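You operate a simulated robot arm through the tools that you are given. There is no shell and no other tool.

Carry out the task below with a simulated robot arm. There is one attempt and no reset: what you move stays moved.

JOB
Zero the gauge, then measure the cover in the stand.
Fine: COAT plunger on the slide's bare pad, then ZERO once; leave the reading on the screen and the slide back at LOAD.

Only the result counts: the job must be done as asked and must still hold three seconds after the hand-in. Knocking over, shifting, dropping, spilling or breaking anything else fails it. Lids that push on must go on centred and level and be pressed home; caps that screw on are set level and turned clockwise until they are tight.

ROBOT AND FRAMES
A 6-joint arm with a two-finger gripper, fixed in place. Base frame: the origin is on the floor under the middle of its stand, x ahead of it, y to its left, z up. Units: m, degrees, N and s.
It reaches about 1.038 m from its shoulder. Its first joint turns from -166.0 to 166.0 degrees. Payload 1.71 kg.
Tool frame: the origin (TCP) lies between the finger pads and is the grasp point; the fingertips stand 0.02 m ahead of it; z points along the fingers, y is the line along which they close. The gripper opens to 0.096 m; its body begins 0.113 m behind the TCP.
Orientation is told as [roll, pitch, yaw] about the base's x, y, z axes, in that order, counted from this pose: with the fingers straight down and closing along the base's y, the tool's x points along the base's -x, its y along +y and its z along -z.

CONTROLS
- The arm moves only by the tool send_rows. Its argument "deltas" is a list of rows, each a list of 2 entries, a list of its own where there are three numbers: the shift along the tool's x, y, z in m, then the turn, a rotation vector about the tool's x, y, z in degrees. In form: [[[tx, ty, tz], [wx, wy, wz]], ...]. A call has 1 to 20 rows; each row is the pose to reach, as a shift and turn from the pose commanded when the call began, along the tool's axes at that moment. "claw" is the finger opening in m, from 0 to 0.096, set as the call begins (left out, the last holds). A row lasts 0.2 s, in which the tool goes at most 0.05 m and 8.6 degrees; a call with a longer step from one row to the next is refused whole, and so is a gripper value outside its range. Where a pose cannot be reached the arm comes as near as it can. A force on the tool above 60 N (or 10 N above the force at the start of the call, whichever is more), or a blocked arm, ends the call early, and 0.2 s more pass. The fingers move at their own pace (about 0.045 m/s each) and stop on an object; they squeeze with about 30 N. The grip force told is the motor's: it shows also when the fingers shut on nothing. Time passes only in rows, and 0.2 s behind the last, so rows that repeat a pose let the fingers close. The reply holds the time, the measured pose of the TCP, the force on the tool along the base axes, the opening and the grip force, in the units named above and with some noise, with the torque about the TCP (base axes, N m) and any sound that the robot's microphone picked up.
- Cameras (640 x 400 px; columns grow to the right, rows downward): "scene" is fixed at [0.0498, 0.5016, 1.5857]; the picture's right is [-0.45, -0.89, 0.00], its down [-0.67, 0.34, -0.67] and it looks along [0.59, -0.30, -0.75] (base axes); focal length 329 px, centre (320, 200). "wrist" rides on the gripper at [0.066, 0.014, -0.145] in the tool frame; the picture's right is [-0.21, 0.98, 0.00], its down [-0.88, -0.18, -0.45] and it looks along [-0.44, -0.09, 0.90] (tool axes); focal length 275 px, centre (320, 200). There is no depth. A picture from a camera that has moved, and an enlarged one, comes with that camera's place and axes in the base frame and with its lens.
- get_image(camera): a new picture of that camera. The clock stands still meanwhile.
- move_column(by): moves the trunk up (or, below 0, down) by that many m; the arm rides with it, the base frame stays. It gives what a move gives, with no picture.
- enlarge(camera, box): a new picture of the part [left, top, right, bottom] of that camera's present view, enlarged. The clock stands still meanwhile.
- job_done(): hands the job in; it is judged then, once.

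Places have to be worked out from the pictures, the camera data and where the tool is seen. Open the gripper and draw the arm clear of the work before you hand the job in, unless the task says otherwise.

The tools are called after "Emit:" by a JSON object that holds its "op" and its "data". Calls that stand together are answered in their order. send_rows: Moves the arm, as the interface text tells. Its arguments: {"type":"object","properties":{"deltas":{"type":"array"},"claw":{"type":"number"}},"required":["deltas"]} The other tools are called the same way: move_column (by) moves the trunk up or down; get_image (camera) takes a picture; enlarge (camera, box) takes an enlarged picture of a part of a camera's view; job_done () hands the job in.

At the start:

```text
t: 0.0
tool_pos: [0.5045, 0.1336, 1.2157]
tool_rot: [0.0, 0.1, 0.0]
ft_force: [0.3, -0.2, -0.5]
ft_torque: [-0.01, 0.02, -0.02]
grip_width: 0.096
finger_force: 0.2
trunk travel left (down, up): [-0.175, 0.215]
```

scene: 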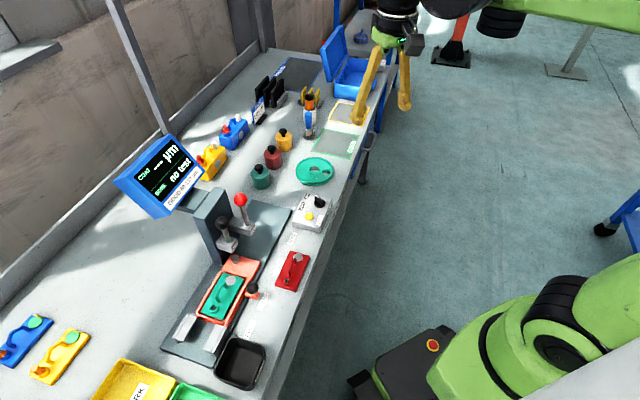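
wrist: 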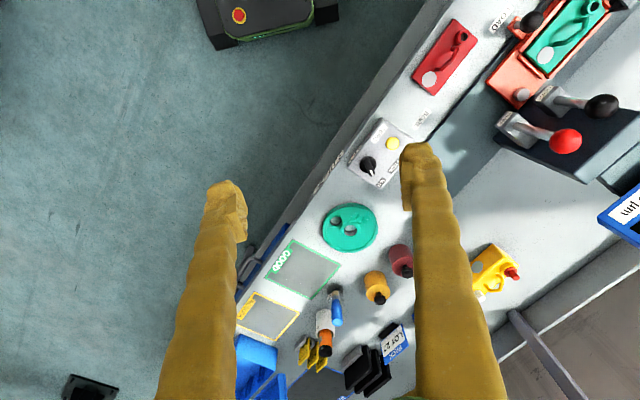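

The scene shows a gauge stand with a screen, levers (red and black), a slide with a green cover, and a small box with a knob and yellow button. I'll enlarge several parts to read the labels.

Emit:
{"op": "enlarge", "data": {"camera": "scene", "box": [100, 120, 260, 220]}}

Emit:
{"op": "enlarge", "data": {"camera": "scene", "box": [180, 180, 340, 280]}}

Emit:
{"op": "enlarge", "data": {"camera": "scene", "box": [150, 250, 310, 350]}}

Emit:
{"op": "enlarge", "data": {"camera": "wrist", "box": [340, 0, 640, 188]}}

Emit:
{"op": "enlarge", "data": {"camera": "scene", "box": [180, 60, 380, 185]}}

Emit:
{"op": "enlarge", "data": {"camera": "scene", "box": [0, 275, 200, 400]}}

```text
4.00 times, centred on (180, 170) of scene
camera zoom: at [0.0498, 0.5016, 1.5857], right [-0.45, -0.89, 0.0], down [-0.67, 0.34, -0.67], along [0.59, -0.3, -0.75], focal length 1317 px, centre (880, 320)
```

zoom: 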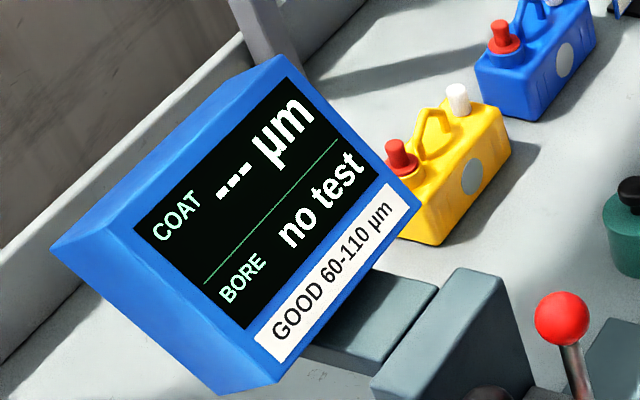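

```text
4.00 times, centred on (260, 230) of scene
camera zoom: at [0.0498, 0.5016, 1.5857], right [-0.45, -0.89, 0.0], down [-0.67, 0.34, -0.67], along [0.59, -0.3, -0.75], focal length 1317 px, centre (560, 80)
```

zoom: 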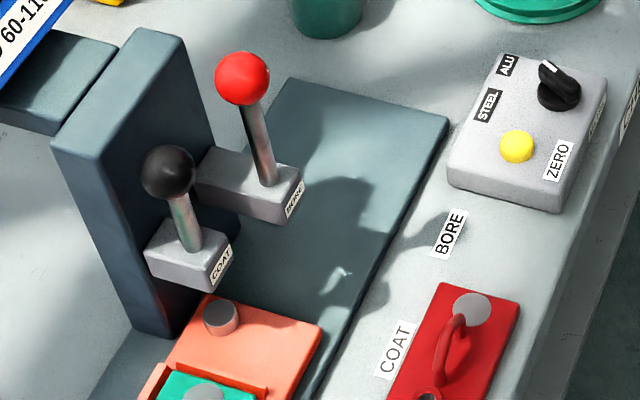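

```text
4.00 times, centred on (230, 300) of scene
camera zoom: at [0.0498, 0.5016, 1.5857], right [-0.45, -0.89, 0.0], down [-0.67, 0.34, -0.67], along [0.59, -0.3, -0.75], focal length 1317 px, centre (680, -200)
```

zoom: 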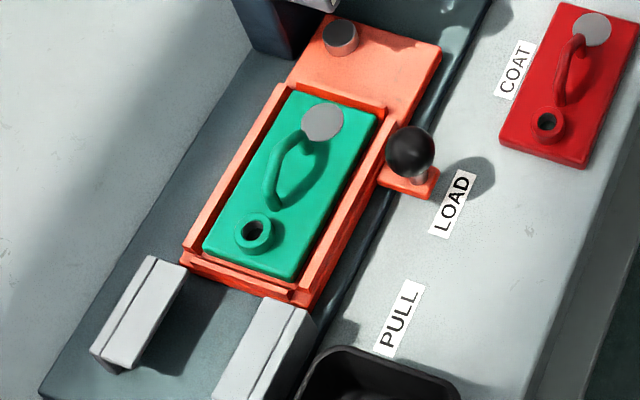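

```text
2.13 times, centred on (490, 94) of wrist
camera zoom: at [0.439, 0.1487, 1.3606], right [0.21, 0.98, 0.0], down [0.88, -0.18, 0.44], along [0.43, -0.09, -0.9], focal length 586 px, centre (-42, 426)
```

zoom: 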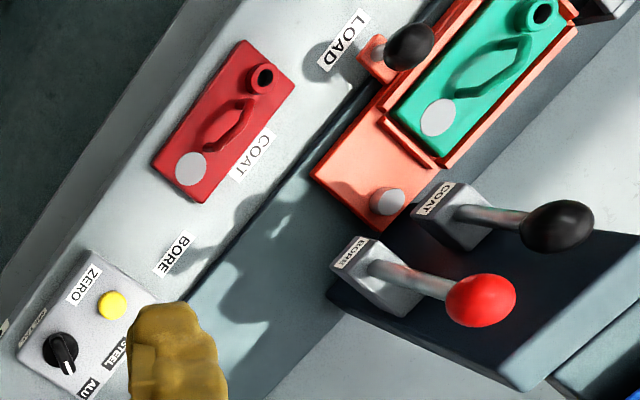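

```text
3.20 times, centred on (280, 122) of scene
camera zoom: at [0.0498, 0.5016, 1.5857], right [-0.45, -0.89, 0.0], down [-0.67, 0.34, -0.67], along [0.59, -0.3, -0.75], focal length 1053 px, centre (448, 448)
```

zoom: 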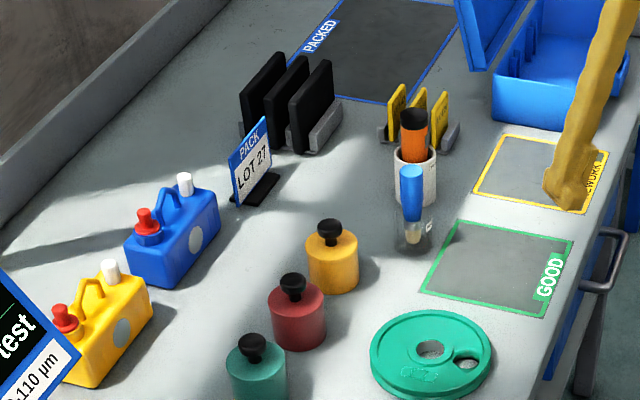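

```text
3.20 times, centred on (100, 338) of scene
camera zoom: at [0.0498, 0.5016, 1.5857], right [-0.45, -0.89, 0.0], down [-0.67, 0.34, -0.67], along [0.59, -0.3, -0.75], focal length 1053 px, centre (1024, -240)
```

zoom: 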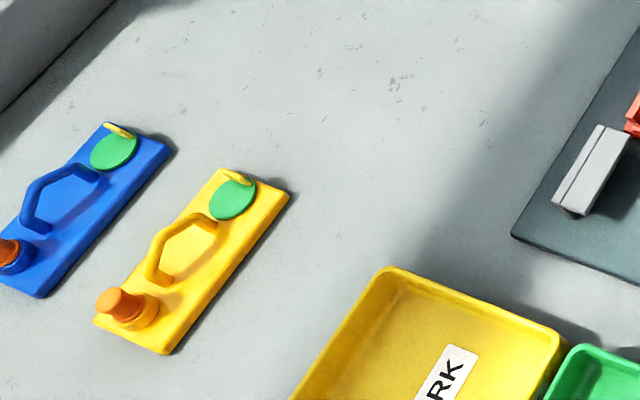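

Triangulating the two views, the ZERO button is near (0.600, 0.258, 0.832). The rail runs along (0.707, -0.707), and the black COAT ball is near (0.561, 0.493, 0.986). I'll bring the wrist camera closer to the selector box to read it.

Emit:
{"op": "send_rows", "data": {"deltas": [[[-0.0015, 0.02, 0.03], [0, 0, 0]], [[-0.003, 0.04, 0.06], [0, 0, 0]], [[-0.0045, 0.06, 0.09], [0, 0, 0]], [[-0.006, 0.08, 0.12], [0, 0, 0]], [[-0.0075, 0.1, 0.15], [0, 0, 0]], [[-0.009, 0.12, 0.18], [0, 0, 0]], [[-0.0105, 0.14, 0.2137], [0, 0, 0]], [[-0.0105, 0.14, 0.2137], [0, 0, 0]]]}}

Emit:
{"op": "get_image", "data": {"camera": "wrist"}}

Emit:
{"op": "get_image", "data": {"camera": "scene"}}

```text
t: 1.8
tool_pos: [0.5003, 0.2735, 1.0073]
tool_rot: [0.0, -0.8, 0.0]
ft_force: [-1.2, 0.3, -0.2]
ft_torque: [-0.01, -0.07, -0.02]
grip_width: 0.096
finger_force: 0.0
trunk travel left (down, up): [-0.175, 0.215]
```

```text
taken
camera wrist: at [0.4318, 0.2881, 1.1527], right [0.21, 0.98, 0.0], down [0.87, -0.18, 0.46], along [0.45, -0.09, -0.89], focal length 275 px, centre (320, 200)
```

wrist: 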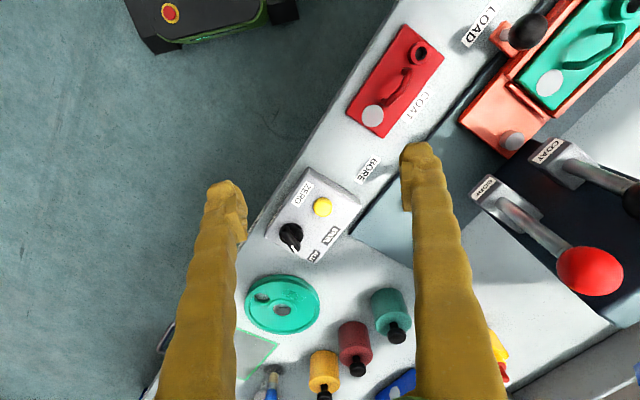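

```text
taken
```

scene: 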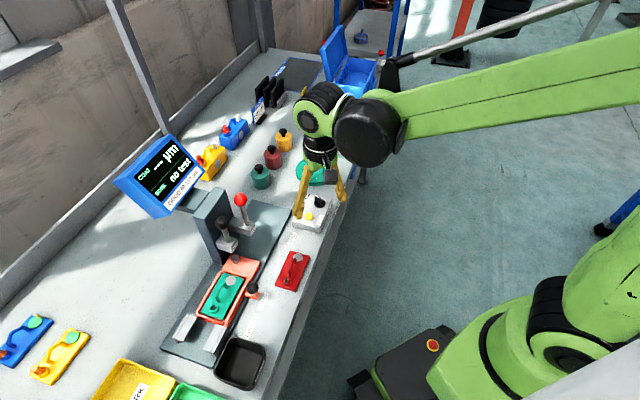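

The arm is close to the selector box now. I'll enlarge the box and the slide area.

Emit:
{"op": "enlarge", "data": {"camera": "wrist", "box": [250, 150, 390, 280]}}

Emit:
{"op": "enlarge", "data": {"camera": "wrist", "box": [440, 0, 640, 125]}}

Emit:
{"op": "enlarge", "data": {"camera": "wrist", "box": [340, 10, 460, 140]}}

Emit:
{"op": "enlarge", "data": {"camera": "wrist", "box": [440, 120, 640, 245]}}

```text
3.08 times, centred on (320, 215) of wrist
camera zoom: at [0.4318, 0.2881, 1.1527], right [0.21, 0.98, 0.0], down [0.87, -0.18, 0.46], along [0.45, -0.09, -0.89], focal length 847 px, centre (320, 154)
```

zoom: 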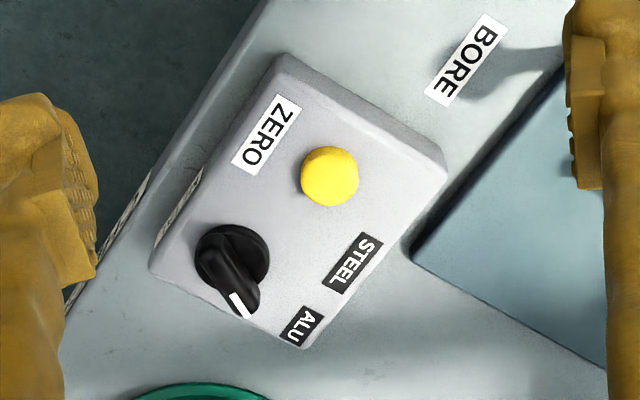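

```text
3.20 times, centred on (540, 62) of wrist
camera zoom: at [0.4318, 0.2881, 1.1527], right [0.21, 0.98, 0.0], down [0.87, -0.18, 0.46], along [0.45, -0.09, -0.89], focal length 881 px, centre (-384, 640)
```

zoom: 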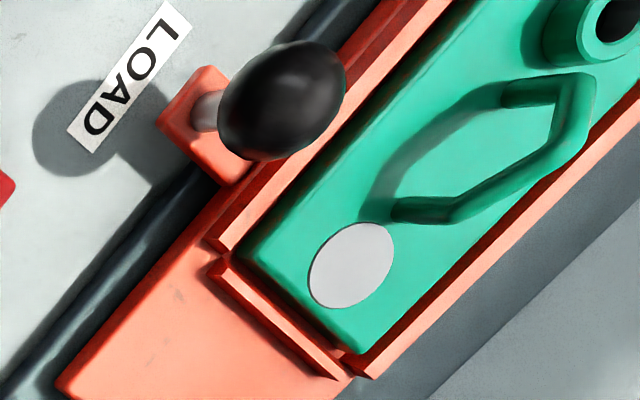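

```text
3.08 times, centred on (400, 75) of wrist
camera zoom: at [0.4318, 0.2881, 1.1527], right [0.21, 0.98, 0.0], down [0.87, -0.18, 0.46], along [0.45, -0.09, -0.89], focal length 847 px, centre (74, 585)
```

zoom: 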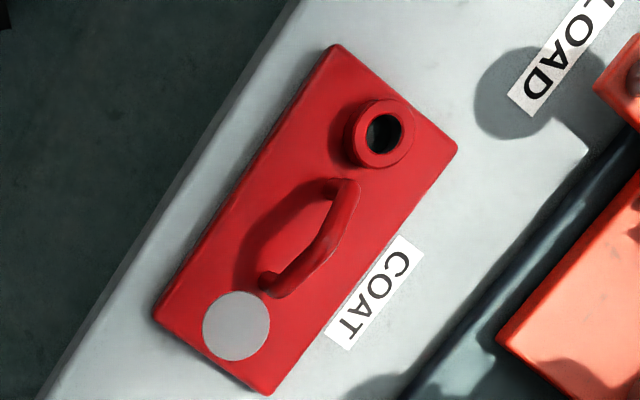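

```text
3.20 times, centred on (540, 182) of wrist
camera zoom: at [0.4318, 0.2881, 1.1527], right [0.21, 0.98, 0.0], down [0.87, -0.18, 0.46], along [0.45, -0.09, -0.89], focal length 881 px, centre (-384, 256)
```

zoom: 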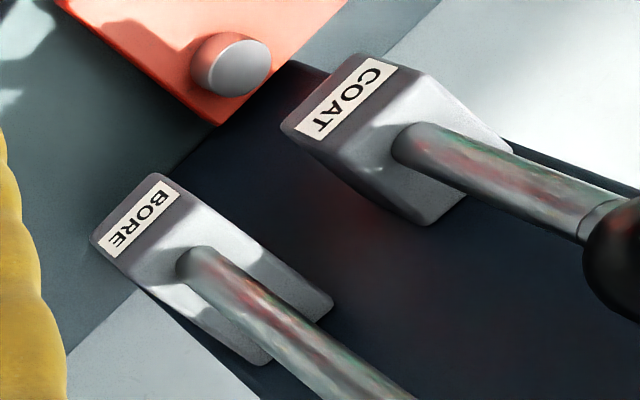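

The knob points at ALU. There are small labels on the box's side and bench edge; I'll try to read them and other signs before acting.

Emit:
{"op": "enlarge", "data": {"camera": "scene", "box": [285, 180, 365, 230]}}

Emit:
{"op": "enlarge", "data": {"camera": "scene", "box": [190, 180, 270, 230]}}

Emit:
{"op": "enlarge", "data": {"camera": "scene", "box": [200, 240, 280, 290]}}

Emit:
{"op": "enlarge", "data": {"camera": "scene", "box": [140, 300, 300, 400]}}

Emit:
{"op": "enlarge", "data": {"camera": "wrist", "box": [260, 160, 320, 260]}}

```text
8.00 times, centred on (325, 205) of scene
camera zoom: at [0.0498, 0.5016, 1.5857], right [-0.45, -0.89, 0.0], down [-0.67, 0.34, -0.67], along [0.59, -0.3, -0.75], focal length 2633 px, centre (280, 160)
```

zoom: 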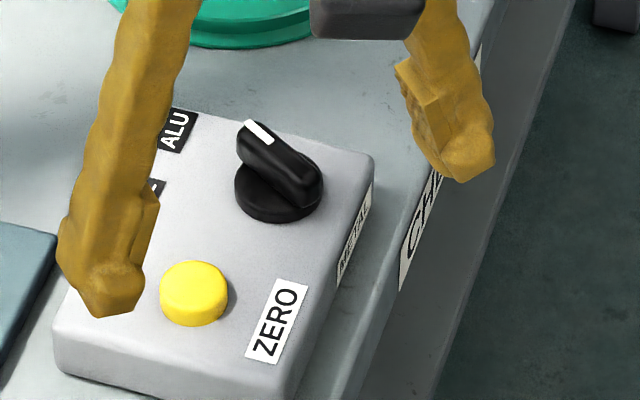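

```text
8.00 times, centred on (230, 205) of scene
camera zoom: at [0.0498, 0.5016, 1.5857], right [-0.45, -0.89, 0.0], down [-0.67, 0.34, -0.67], along [0.59, -0.3, -0.75], focal length 2633 px, centre (1040, 160)
```

zoom: 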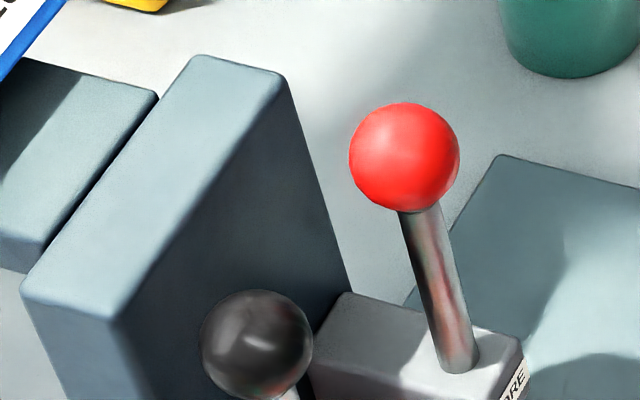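

```text
8.00 times, centred on (240, 265) of scene
camera zoom: at [0.0498, 0.5016, 1.5857], right [-0.45, -0.89, 0.0], down [-0.67, 0.34, -0.67], along [0.59, -0.3, -0.75], focal length 2633 px, centre (960, -320)
```

zoom: 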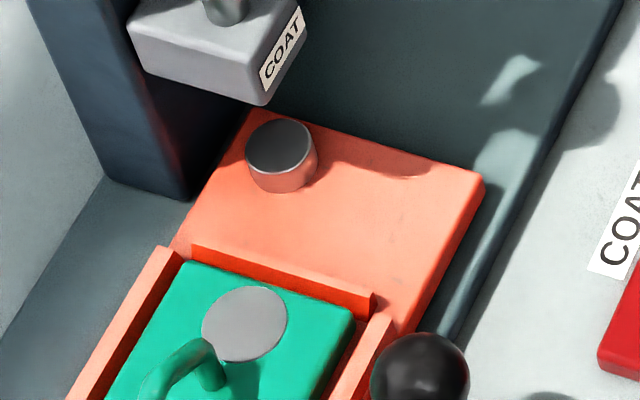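

```text
4.00 times, centred on (220, 350) of scene
camera zoom: at [0.0498, 0.5016, 1.5857], right [-0.45, -0.89, 0.0], down [-0.67, 0.34, -0.67], along [0.59, -0.3, -0.75], focal length 1317 px, centre (720, -400)
```

zoom: 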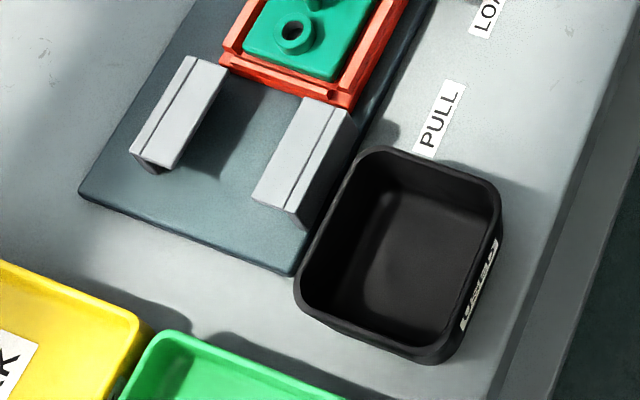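

```text
4.00 times, centred on (290, 210) of wrist
camera zoom: at [0.4318, 0.2881, 1.1527], right [0.21, 0.98, 0.0], down [0.87, -0.18, 0.46], along [0.45, -0.09, -0.89], focal length 1101 px, centre (440, 160)
```

zoom: 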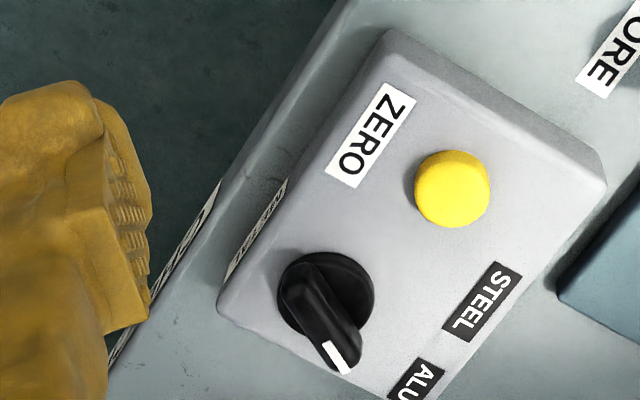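

The box side label seems to read "METAL", and a label on the bench's front edge starts with "CHE…". I'll yaw the wrist by 45° and move so the camera sees the bench's front face to read it.

Emit:
{"op": "send_rows", "data": {"deltas": [[[-0.004, -0.031, -0.01], [0, 0, -7.5]], [[-0.008, -0.062, -0.02], [0, 0, -15]], [[-0.012, -0.093, -0.03], [0, 0, -22.5]], [[-0.016, -0.124, -0.03], [0, 0, -30]], [[-0.02, -0.156, -0.03], [0, 0, -37.5]], [[-0.025, -0.188, -0.02], [0, 0, -45]], [[-0.025, -0.188, -0.02], [0, 0, -45]]]}}

Emit:
{"op": "get_image", "data": {"camera": "wrist"}}

```text
t: 3.4
tool_pos: [0.5261, 0.0855, 1.028]
tool_rot: [-0.5, -0.6, 45.0]
ft_force: [0.5, -0.2, -0.3]
ft_torque: [0.0, 0.01, 0.02]
grip_width: 0.0961
finger_force: 0.1
trunk travel left (down, up): [-0.175, 0.215]
```

```text
taken
camera wrist: at [0.4676, 0.0503, 1.1727], right [-0.55, 0.84, -0.01], down [0.74, 0.49, 0.45], along [0.38, 0.24, -0.89], focal length 275 px, centre (320, 200)
```

wrist: 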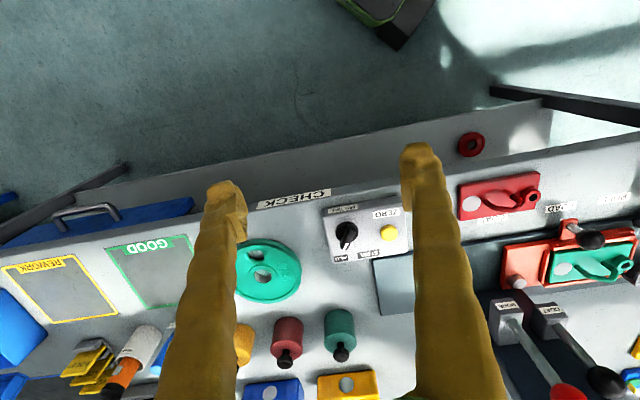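

The bench edge just says "CHECK". I'll enlarge the box and the covers once more.

Emit:
{"op": "enlarge", "data": {"camera": "wrist", "box": [310, 195, 410, 270]}}

Emit:
{"op": "enlarge", "data": {"camera": "wrist", "box": [450, 160, 640, 290]}}

Emit:
{"op": "enlarge", "data": {"camera": "wrist", "box": [480, 280, 640, 400]}}

```text
5.33 times, centred on (360, 232) of wrist
camera zoom: at [0.4676, 0.0503, 1.1727], right [-0.55, 0.84, -0.01], down [0.74, 0.49, 0.45], along [0.38, 0.24, -0.89], focal length 1468 px, centre (107, 27)
```

zoom: 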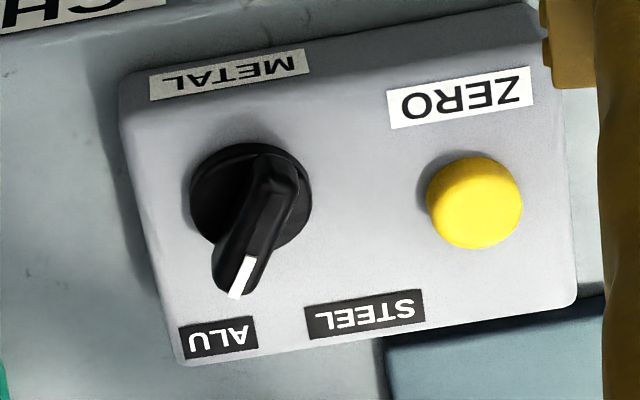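

```text
3.08 times, centred on (545, 225) of wrist
camera zoom: at [0.4676, 0.0503, 1.1727], right [-0.55, 0.84, -0.01], down [0.74, 0.49, 0.45], along [0.38, 0.24, -0.89], focal length 847 px, centre (-372, 123)
```

zoom: 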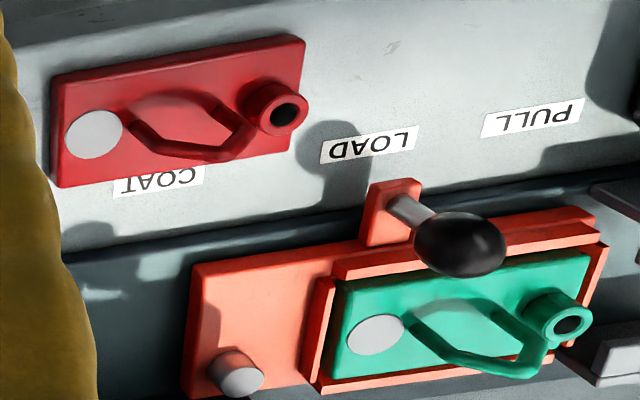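

```text
3.33 times, centred on (560, 340) of wrist
camera zoom: at [0.4676, 0.0503, 1.1727], right [-0.55, 0.84, -0.01], down [0.74, 0.49, 0.45], along [0.38, 0.24, -0.89], focal length 918 px, centre (-480, -267)
```

zoom: 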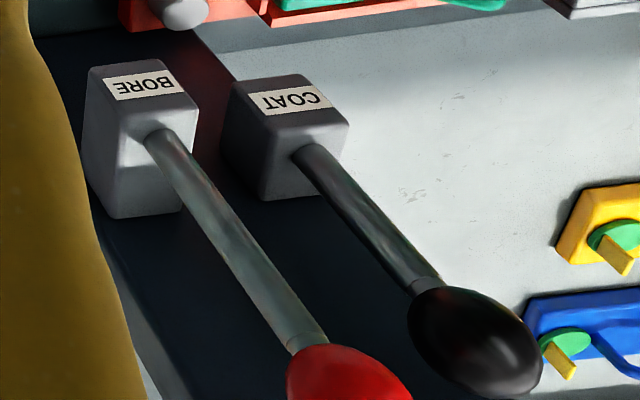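

Only the METAL selector (at ALU) is on the box, so I leave it alone. Next I move the wrist camera to look closely at the COAT plunger head and pad, staying above the ball knobs.

Emit:
{"op": "send_rows", "data": {"deltas": [[[-0.01, 0.012, -0.03], [0, 0, 0]], [[-0.03, 0.034, -0.06], [-0.4, 0, 0]], [[-0.06, 0.069, -0.062], [-0.78, 0.07, 0]], [[-0.09, 0.104, -0.062], [-0.78, 0.07, 0]], [[-0.12, 0.139, -0.062], [-0.78, 0.07, 0]], [[-0.15, 0.174, -0.062], [-0.78, 0.07, 0]], [[-0.18, 0.208, -0.062], [-0.78, 0.07, 0]], [[-0.21, 0.243, -0.062], [-0.78, 0.07, 0]], [[-0.2414, 0.2783, -0.062], [-0.78, 0.07, 0]], [[-0.2414, 0.2783, -0.062], [-0.78, 0.07, 0]]]}}

Emit:
{"op": "get_image", "data": {"camera": "wrist"}}

Emit:
{"op": "get_image", "data": {"camera": "scene"}}

```text
t: 5.6
tool_pos: [0.5092, 0.4469, 1.0918]
tool_rot: [0.1, -0.3, 43.9]
ft_force: [0.2, 1.0, -0.1]
ft_torque: [-0.05, 0.04, 0.01]
grip_width: 0.0959
finger_force: 0.1
trunk travel left (down, up): [-0.175, 0.215]
```

```text
taken
camera wrist: at [0.4515, 0.4105, 1.2371], right [-0.53, 0.85, 0.01], down [0.76, 0.47, 0.45], along [0.38, 0.24, -0.89], focal length 275 px, centre (320, 200)
```

wrist: 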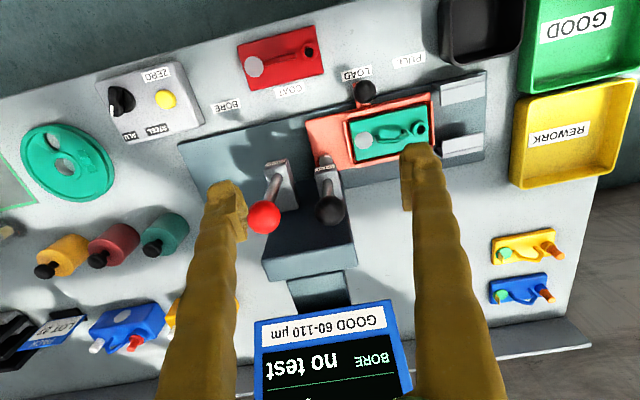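

```text
taken
```

scene: 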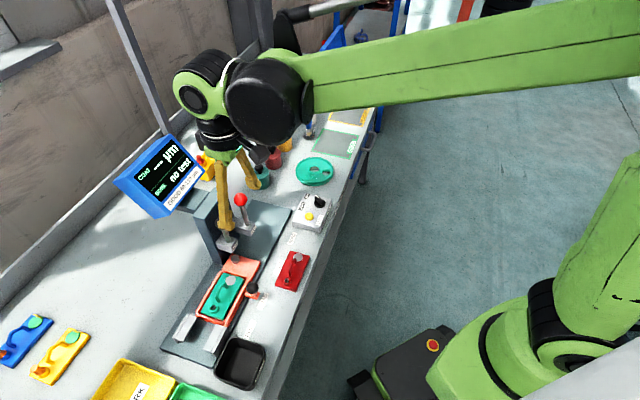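

I now have a good overhead view of the stand. I'll enlarge the heads, pad and slide.

Emit:
{"op": "enlarge", "data": {"camera": "wrist", "box": [240, 130, 400, 230]}}

Emit:
{"op": "enlarge", "data": {"camera": "wrist", "box": [290, 60, 450, 160]}}

Emit:
{"op": "enlarge", "data": {"camera": "wrist", "box": [230, 200, 390, 300]}}

```text
4.00 times, centred on (320, 180) of wrist
camera zoom: at [0.4515, 0.4105, 1.2371], right [-0.53, 0.85, 0.01], down [0.76, 0.47, 0.45], along [0.38, 0.24, -0.89], focal length 1101 px, centre (320, 280)
```

zoom: 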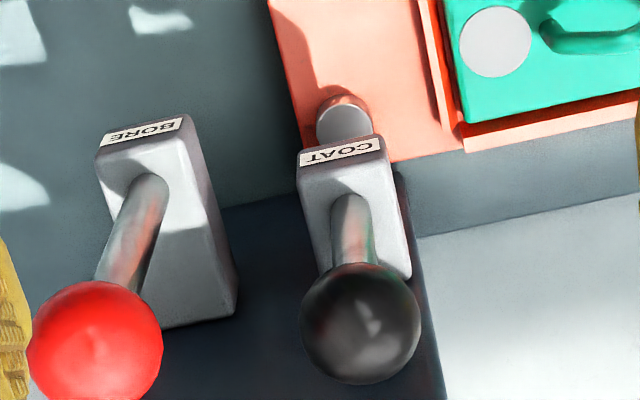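

```text
4.00 times, centred on (370, 110) of wrist
camera zoom: at [0.4515, 0.4105, 1.2371], right [-0.53, 0.85, 0.01], down [0.76, 0.47, 0.45], along [0.38, 0.24, -0.89], focal length 1101 px, centre (120, 560)
```

zoom: 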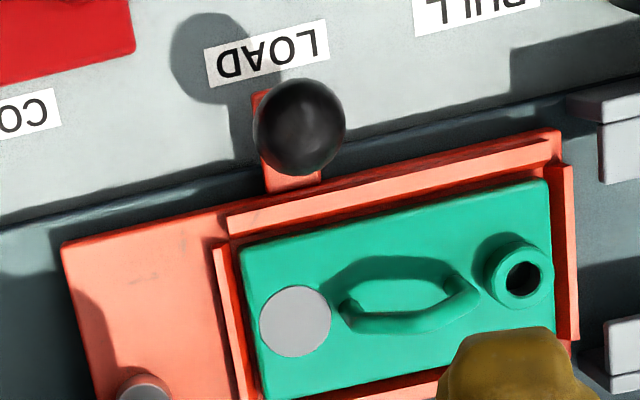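

```text
4.00 times, centred on (310, 250) of wrist
camera zoom: at [0.4515, 0.4105, 1.2371], right [-0.53, 0.85, 0.01], down [0.76, 0.47, 0.45], along [0.38, 0.24, -0.89], focal length 1101 px, centre (360, 0)
```

zoom: 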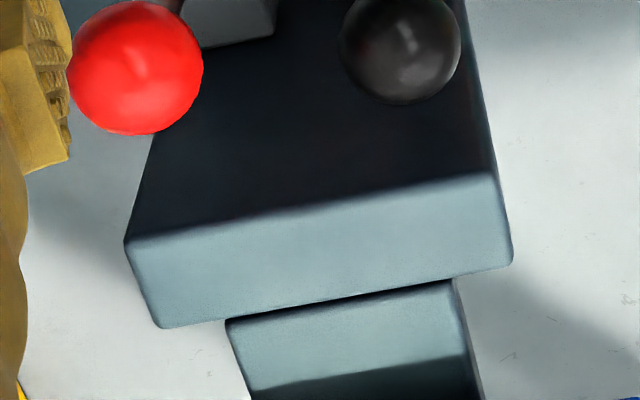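

The pad top is at about (0.564, 0.493, 0.822), directly below the COAT plunger ball at about (0.563, 0.493, 0.985), so LOAD puts the pad under the plunger. I'll close the fingers and hover above the black ball, between the column front (n≈0.778) and clear of the red ball.

Emit:
{"op": "send_rows", "data": {"claw": 0.0, "deltas": [[[0, 0, 0], [0, 0, 0]], [[0, 0, 0], [0, 0, 0]], [[0, 0, 0], [0, 0, 0]], [[0, 0, 0], [0, 0, 0]], [[0, 0, 0], [0, 0, 0]], [[-0.02, -0.001, 0.0], [0, 0, -0.3]], [[-0.04, -0.002, 0.01], [0, 0, -0.6]], [[-0.06, -0.003, 0.02], [0, 0, -1.1]], [[-0.0707, -0.004, 0.03], [0, 0, -1.1]], [[-0.0707, -0.004, 0.03], [0, 0, -1.1]]]}}

Emit:
{"op": "get_image", "data": {"camera": "wrist"}}

Emit:
{"op": "enlarge", "data": {"camera": "scene", "box": [160, 120, 320, 270]}}

```text
t: 7.8
tool_pos: [0.5523, 0.4998, 1.0627]
tool_rot: [0.2, -0.5, 46.1]
ft_force: [0.5, 1.0, -0.1]
ft_torque: [0.03, -0.01, 0.02]
grip_width: 0.0001
finger_force: 29.4
trunk travel left (down, up): [-0.175, 0.215]
```

```text
taken
camera wrist: at [0.4958, 0.4622, 1.2068], right [-0.56, 0.83, 0.01], down [0.74, 0.5, 0.45], along [0.37, 0.26, -0.89], focal length 275 px, centre (320, 200)
```

wrist: 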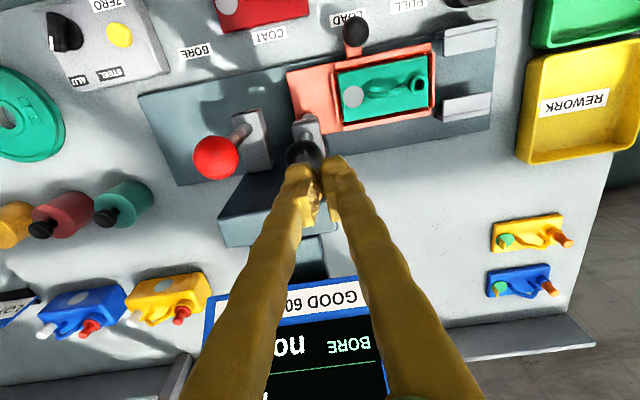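

```text
2.67 times, centred on (240, 195) of scene
camera zoom: at [0.0498, 0.5016, 1.5857], right [-0.45, -0.89, 0.0], down [-0.67, 0.34, -0.67], along [0.59, -0.3, -0.75], focal length 878 px, centre (533, 213)
```

zoom: 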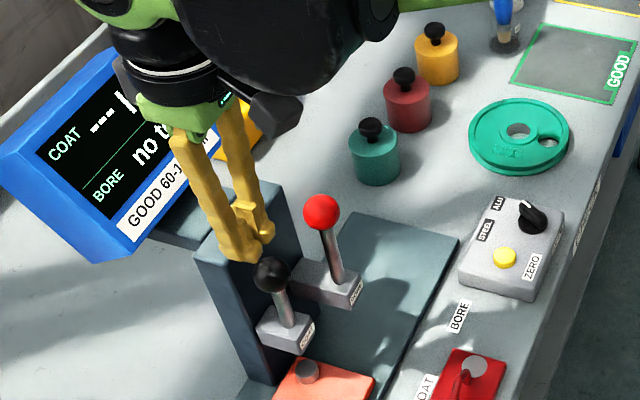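

The hover point is about 11 mm off along -u because the previous reading had not settled yet. I'll correct toward the ball centre (0.563, 0.493) and level the tool, staying above the ball.

Emit:
{"op": "send_rows", "data": {"deltas": [[[-0.0012, -0.006, 0.0], [-0.1, 0.25, 0.5]], [[-0.0025, -0.0124, 0.008], [-0.22, 0.49, 1.1]], [[-0.0025, -0.0124, 0.015], [-0.22, 0.49, 1.1]], [[-0.0025, -0.0124, 0.015], [-0.22, 0.49, 1.1]], [[-0.0025, -0.0124, 0.015], [-0.22, 0.49, 1.1]]]}}

Emit:
{"op": "get_image", "data": {"camera": "wrist"}}

Emit:
{"op": "enlarge", "data": {"camera": "scene", "box": [180, 140, 300, 260]}}

```text
t: 9.0
tool_pos: [0.5617, 0.4924, 1.0459]
tool_rot: [0.5, 0.0, 44.9]
ft_force: [0.4, -0.3, 1.6]
ft_torque: [0.01, 0.0, 0.02]
grip_width: 0.0002
finger_force: 28.8
trunk travel left (down, up): [-0.175, 0.215]
```

```text
taken
camera wrist: at [0.506, 0.4565, 1.1913], right [-0.55, 0.84, 0.01], down [0.75, 0.49, 0.44], along [0.37, 0.25, -0.9], focal length 275 px, centre (320, 200)
```

wrist: 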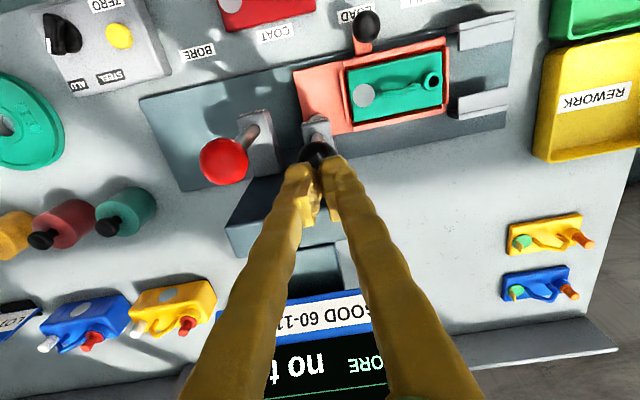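

```text
3.33 times, centred on (240, 200) of scene
camera zoom: at [0.0498, 0.5016, 1.5857], right [-0.45, -0.89, 0.0], down [-0.67, 0.34, -0.67], along [0.59, -0.3, -0.75], focal length 1097 px, centre (587, 200)
```

zoom: 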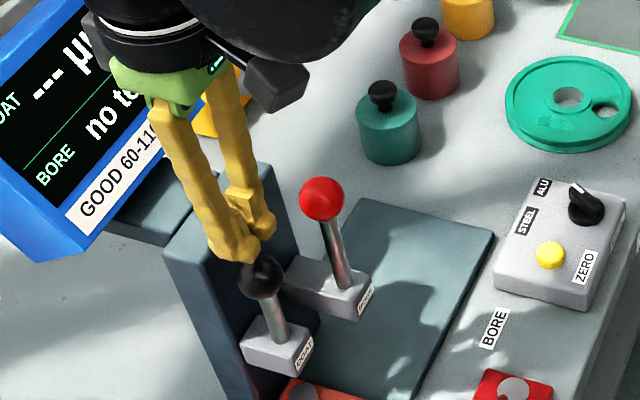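

Fingertips are aligned over the black ball, about 2.5 cm above it. I descend gently to find contact.

Emit:
{"op": "send_rows", "data": {"deltas": [[[0, 0, 0.008], [0, 0, 0]], [[0, 0, 0.016], [0, 0, 0]], [[0, 0, 0.022], [0, 0, 0]], [[0, 0, 0.028], [0, 0, 0]], [[0, 0, 0.034], [0, 0, 0]], [[0, 0, 0.034], [0, 0, 0]]]}}

Emit:
{"op": "enlarge", "data": {"camera": "scene", "box": [180, 140, 300, 260]}}

```text
t: 10.4
tool_pos: [0.5617, 0.4936, 1.0134]
tool_rot: [0.5, 0.0, 45.0]
ft_force: [0.6, 0.2, 2.5]
ft_torque: [-0.05, -0.01, 0.02]
grip_width: 0.0001
finger_force: 29.4
trunk travel left (down, up): [-0.175, 0.215]
```

```text
3.33 times, centred on (240, 200) of scene
camera zoom: at [0.0498, 0.5016, 1.5857], right [-0.45, -0.89, 0.0], down [-0.67, 0.34, -0.67], along [0.59, -0.3, -0.75], focal length 1097 px, centre (587, 200)
```

zoom: 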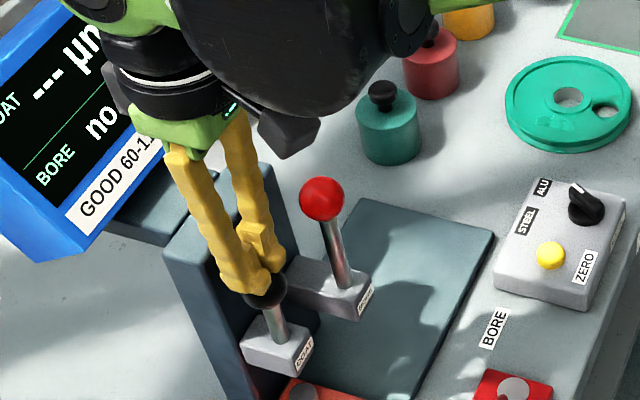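

The ball is in contact and moving with very low force (~2 N). I continue down slowly, watching for the pad contact.

Emit:
{"op": "send_rows", "data": {"deltas": [[[0, 0, 0.006], [0, 0, 0]], [[0, 0, 0.012], [0, 0, 0]], [[0, 0, 0.018], [0, 0, 0]], [[0, 0, 0.024], [0, 0, 0]], [[0, 0, 0.024], [0, 0, 0]]]}}

Emit:
{"op": "enlarge", "data": {"camera": "scene", "box": [130, 130, 290, 270]}}

```text
t: 11.6
tool_pos: [0.5615, 0.4953, 0.9873]
tool_rot: [0.4, -0.1, 45.0]
ft_force: [-1.1, -0.7, 4.8]
ft_torque: [-0.03, 0.01, -0.01]
grip_width: 0.0
finger_force: 29.7
trunk travel left (down, up): [-0.175, 0.215]
```

```text
2.86 times, centred on (210, 200) of scene
camera zoom: at [0.0498, 0.5016, 1.5857], right [-0.45, -0.89, 0.0], down [-0.67, 0.34, -0.67], along [0.59, -0.3, -0.75], focal length 940 px, centre (634, 200)
```

zoom: 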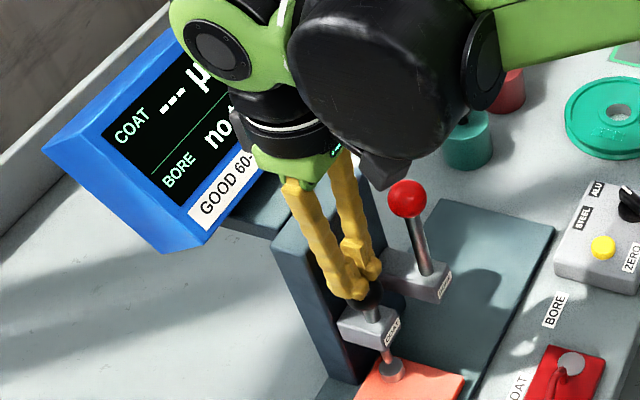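

The plunger is coming out below the COAT head toward the pad, with force rising gently like a spring. I zoom on the gap.

Emit:
{"op": "enlarge", "data": {"camera": "scene", "box": [200, 215, 280, 275]}}

```text
6.67 times, centred on (240, 245) of scene
camera zoom: at [0.0498, 0.5016, 1.5857], right [-0.45, -0.89, 0.0], down [-0.67, 0.34, -0.67], along [0.59, -0.3, -0.75], focal length 2194 px, centre (853, -100)
```

zoom: 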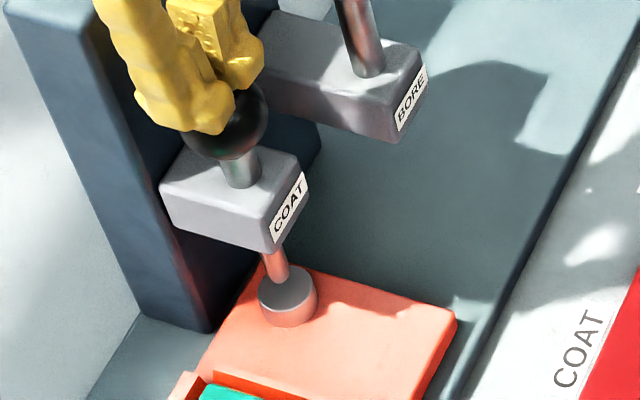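

The rod tip is just above the pad. I continue down in small steps until the force or the screen shows contact.

Emit:
{"op": "send_rows", "data": {"deltas": [[[0, 0, 0.003], [0, 0, 0]], [[0, 0, 0.006], [0, 0, 0]], [[0, 0, 0.009], [0, 0, 0]], [[0, 0, 0.009], [0, 0, 0]]]}}

Emit:
{"op": "enlarge", "data": {"camera": "scene", "box": [200, 215, 280, 275]}}

Emit:
{"op": "enlarge", "data": {"camera": "scene", "box": [100, 120, 240, 230]}}

```text
t: 12.6
tool_pos: [0.5621, 0.4938, 0.9798]
tool_rot: [0.4, 0.0, 45.0]
ft_force: [2.6, 0.6, 4.4]
ft_torque: [-0.02, -0.03, -0.01]
grip_width: 0.0
finger_force: 29.0
trunk travel left (down, up): [-0.175, 0.215]
```

```text
6.67 times, centred on (240, 245) of scene
camera zoom: at [0.0498, 0.5016, 1.5857], right [-0.45, -0.89, 0.0], down [-0.67, 0.34, -0.67], along [0.59, -0.3, -0.75], focal length 2194 px, centre (853, -100)
```

zoom: 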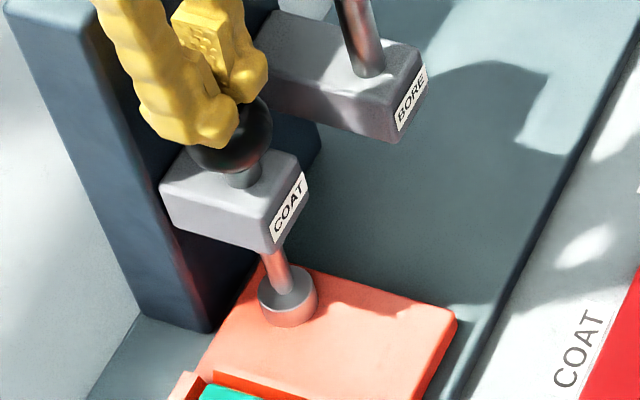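

```text
3.64 times, centred on (170, 175) of scene
camera zoom: at [0.0498, 0.5016, 1.5857], right [-0.45, -0.89, 0.0], down [-0.67, 0.34, -0.67], along [0.59, -0.3, -0.75], focal length 1197 px, centre (866, 291)
```

zoom: 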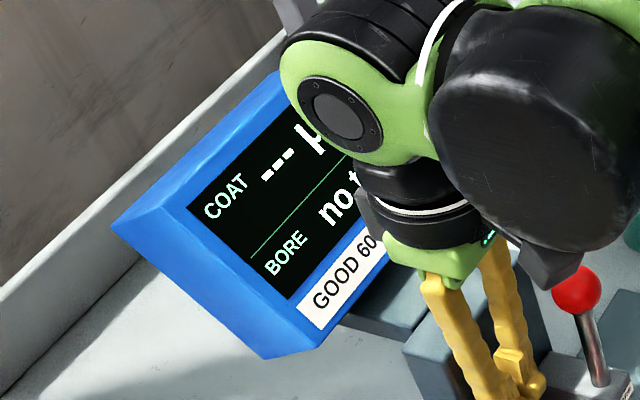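

It moved a further 8 mm with no contact yet. I go on in small steps.

Emit:
{"op": "send_rows", "data": {"deltas": [[[0, 0, 0.002], [0, 0, 0]], [[0, 0, 0.004], [0, 0, 0]], [[0, 0, 0.006], [0, 0, 0]], [[0, 0, 0.006], [0, 0, 0]]]}}

Emit:
{"op": "enlarge", "data": {"camera": "scene", "box": [210, 225, 260, 262]}}

Emit:
{"op": "enlarge", "data": {"camera": "scene", "box": [100, 120, 240, 230]}}

```text
t: 13.3
tool_pos: [0.5442, 0.4941, 0.9872]
tool_rot: [-0.2, -0.8, 44.9]
ft_force: [-4.3, -1.2, 4.7]
ft_torque: [0.04, -0.12, -0.04]
grip_width: 0.0001
finger_force: 29.2
trunk travel left (down, up): [-0.175, 0.215]
stopped in row 3: the force on the tool passed its limit at 66 N (the readings are from after the stop); the commanded pose is now the measured one
```

```text
10.81 times, centred on (235, 244) of scene
camera zoom: at [0.0498, 0.5016, 1.5857], right [-0.45, -0.89, 0.0], down [-0.67, 0.34, -0.67], along [0.59, -0.3, -0.75], focal length 3559 px, centre (1239, -270)
```

zoom: 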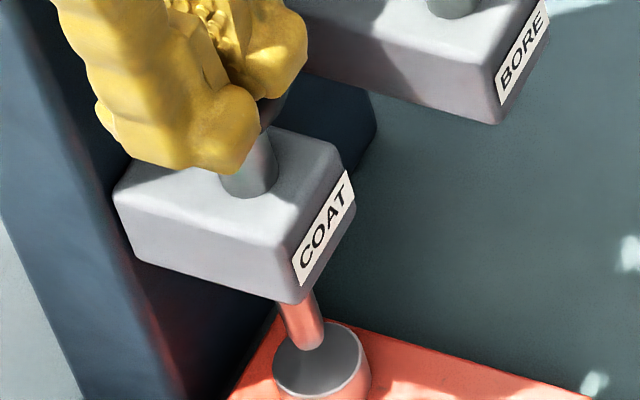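

```text
3.64 times, centred on (170, 175) of scene
camera zoom: at [0.0498, 0.5016, 1.5857], right [-0.45, -0.89, 0.0], down [-0.67, 0.34, -0.67], along [0.59, -0.3, -0.75], focal length 1197 px, centre (866, 291)
```

zoom: 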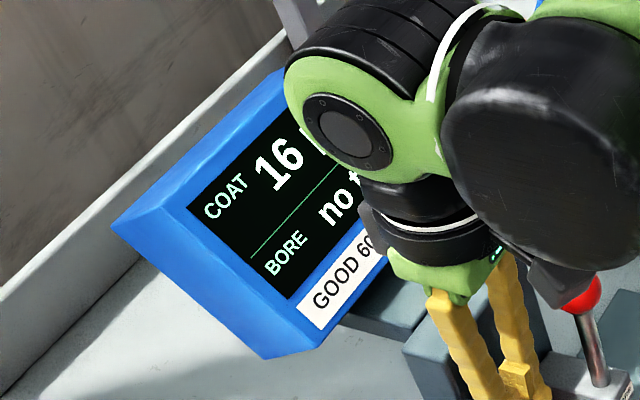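

Contact gave a COAT reading of 16 µm (un-zeroed) and a brief force spike that pushed the fingertips off toward -x. I'll lift straight up and see whether the plunger stays down or springs back.

Emit:
{"op": "send_rows", "data": {"deltas": [[[0, 0, -0.01], [0, 0, 0]], [[0, 0, -0.02], [0, 0, 0]], [[0, 0, -0.035], [0, 0, 0]], [[0, 0, -0.05], [0, 0, 0]], [[0, 0, -0.065], [0, 0, 0]], [[0, 0, -0.065], [0, 0, 0]]]}}

Emit:
{"op": "enlarge", "data": {"camera": "scene", "box": [180, 170, 300, 270]}}

Emit:
{"op": "get_image", "data": {"camera": "wrist"}}

Emit:
{"op": "enlarge", "data": {"camera": "scene", "box": [100, 120, 240, 230]}}

```text
t: 14.7
tool_pos: [0.5477, 0.4952, 1.0485]
tool_rot: [0.0, -0.8, 44.9]
ft_force: [-0.3, 0.1, 0.0]
ft_torque: [0.03, 0.01, -0.01]
grip_width: 0.0
finger_force: 29.6
trunk travel left (down, up): [-0.175, 0.215]
```

```text
4.00 times, centred on (240, 220) of scene
camera zoom: at [0.0498, 0.5016, 1.5857], right [-0.45, -0.89, 0.0], down [-0.67, 0.34, -0.67], along [0.59, -0.3, -0.75], focal length 1317 px, centre (640, 120)
```

zoom: 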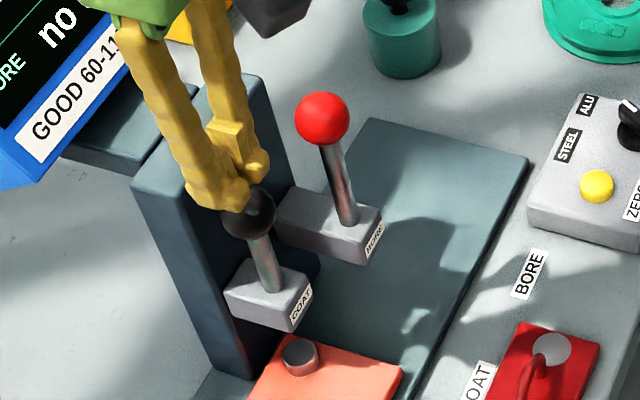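

```text
taken
camera wrist: at [0.4894, 0.4585, 1.1939], right [-0.55, 0.84, 0.0], down [0.74, 0.49, 0.46], along [0.38, 0.25, -0.89], focal length 275 px, centre (320, 200)
```

wrist: 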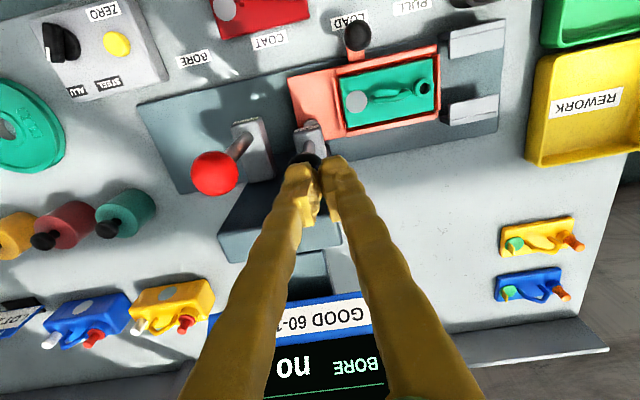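

```text
3.64 times, centred on (170, 175) of scene
camera zoom: at [0.0498, 0.5016, 1.5857], right [-0.45, -0.89, 0.0], down [-0.67, 0.34, -0.67], along [0.59, -0.3, -0.75], focal length 1197 px, centre (866, 291)
```

zoom: 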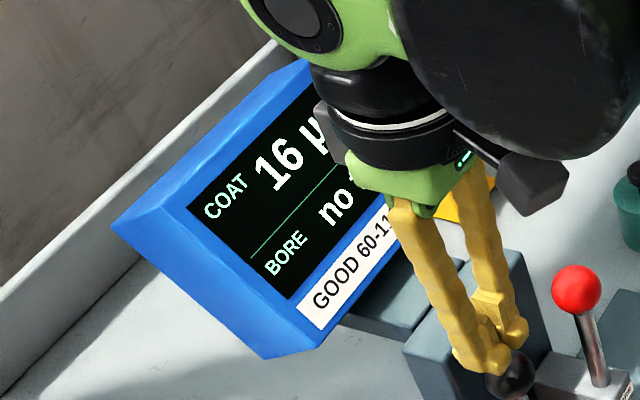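

The plunger sprang back up and the display holds 16 µm from the pad touch; slide is still at LOAD. Now I move over to the yellow ZERO button (~(0.602, 0.257, 0.832)), rising first to clear the red ball, and hover above it.

Emit:
{"op": "send_rows", "data": {"deltas": [[[0, 0, -0.02], [0, 0, 0]], [[0.01, -0.016, -0.04], [0, 0, 0]], [[0.03, -0.048, -0.045], [-0.2, 0.2, 0]], [[0.055, -0.088, -0.045], [-0.56, 0.56, 0]], [[0.08, -0.128, -0.035], [-0.56, 0.56, 0]], [[0.105, -0.168, -0.02], [-0.56, 0.56, 0]], [[0.125, -0.2, 0.01], [-0.56, 0.56, 0]], [[0.1297, -0.207, 0.05], [-0.56, 0.56, 0]], [[0.1297, -0.207, 0.09], [-0.56, 0.56, 0]], [[0.1297, -0.207, 0.1285], [-0.56, 0.56, 0]], [[0.1297, -0.207, 0.1285], [-0.56, 0.56, 0]], [[0.1297, -0.207, 0.1285], [-0.56, 0.56, 0]]]}}

Emit:
{"op": "get_image", "data": {"camera": "wrist"}}

Emit:
{"op": "enlarge", "data": {"camera": "scene", "box": [260, 150, 380, 250]}}

Emit:
{"op": "enlarge", "data": {"camera": "scene", "box": [100, 120, 260, 220]}}

```text
t: 17.3
tool_pos: [0.6032, 0.2587, 0.9186]
tool_rot: [0.4, -0.2, 45.0]
ft_force: [0.0, 0.6, 0.0]
ft_torque: [-0.01, 0.0, -0.02]
grip_width: 0.0001
finger_force: 29.4
trunk travel left (down, up): [-0.175, 0.215]
```

```text
taken
camera wrist: at [0.5483, 0.2215, 1.064], right [-0.55, 0.84, 0.01], down [0.75, 0.49, 0.45], along [0.37, 0.25, -0.9], focal length 275 px, centre (320, 200)
```

wrist: 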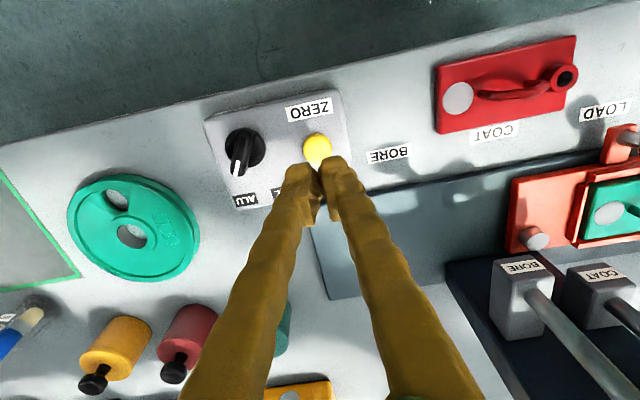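

```text
4.00 times, centred on (320, 200) of scene
camera zoom: at [0.0498, 0.5016, 1.5857], right [-0.45, -0.89, 0.0], down [-0.67, 0.34, -0.67], along [0.59, -0.3, -0.75], focal length 1317 px, centre (320, 200)
```

zoom: 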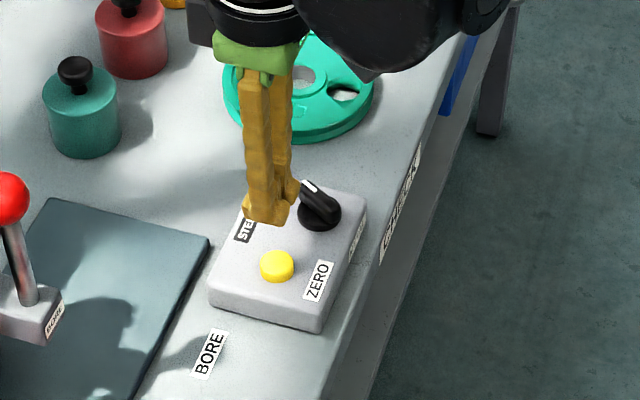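

```text
4.00 times, centred on (180, 170) of scene
camera zoom: at [0.0498, 0.5016, 1.5857], right [-0.45, -0.89, 0.0], down [-0.67, 0.34, -0.67], along [0.59, -0.3, -0.75], focal length 1317 px, centre (880, 320)
```

zoom: 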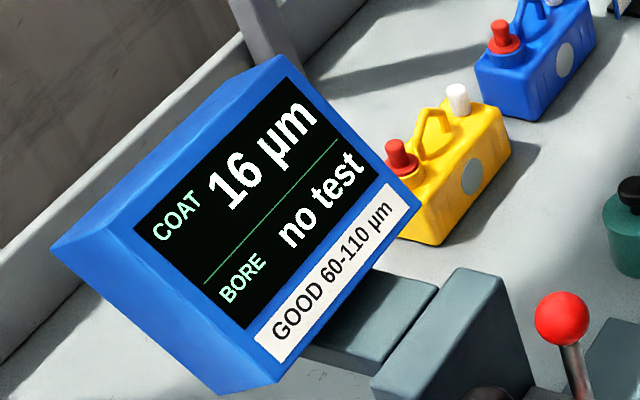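

The display shows 16 µm, and the fingertips are within 2 mm of the button centre. I descend to just above the button.

Emit:
{"op": "send_rows", "data": {"deltas": [[[0.0005, 0.0, 0.02], [0, 0, 0]], [[0.0018, 0, 0.04], [0, 0, 0]], [[0.0018, 0, 0.05], [0, 0, 0]], [[0.0018, 0, 0.056], [0, 0, 0]], [[0.0018, 0, 0.056], [0, 0, 0]]]}}

Emit:
{"op": "enlarge", "data": {"camera": "scene", "box": [280, 180, 360, 230]}}

Emit:
{"op": "enlarge", "data": {"camera": "wrist", "box": [260, 110, 380, 210]}}

```text
t: 18.5
tool_pos: [0.6021, 0.256, 0.8636]
tool_rot: [0.3, -0.3, 44.9]
ft_force: [0.2, -0.6, 0.8]
ft_torque: [-0.01, 0.01, 0.03]
grip_width: 0.0
finger_force: 29.1
trunk travel left (down, up): [-0.175, 0.215]
```

```text
8.00 times, centred on (320, 205) of scene
camera zoom: at [0.0498, 0.5016, 1.5857], right [-0.45, -0.89, 0.0], down [-0.67, 0.34, -0.67], along [0.59, -0.3, -0.75], focal length 2633 px, centre (320, 160)
```

zoom: 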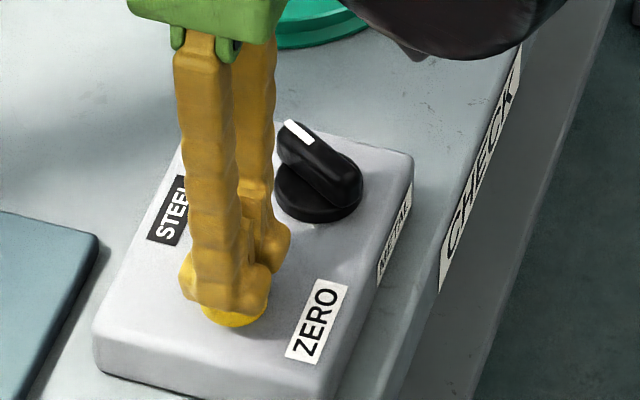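

```text
4.00 times, centred on (320, 160) of wrist
camera zoom: at [0.5466, 0.219, 1.0086], right [-0.55, 0.84, 0.01], down [0.75, 0.49, 0.45], along [0.37, 0.25, -0.9], focal length 1101 px, centre (320, 360)
```

zoom: 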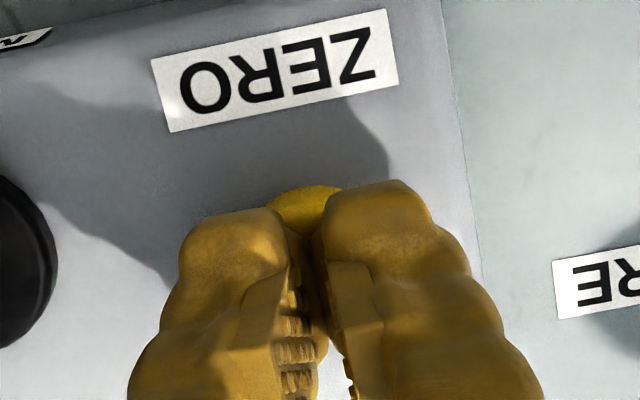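

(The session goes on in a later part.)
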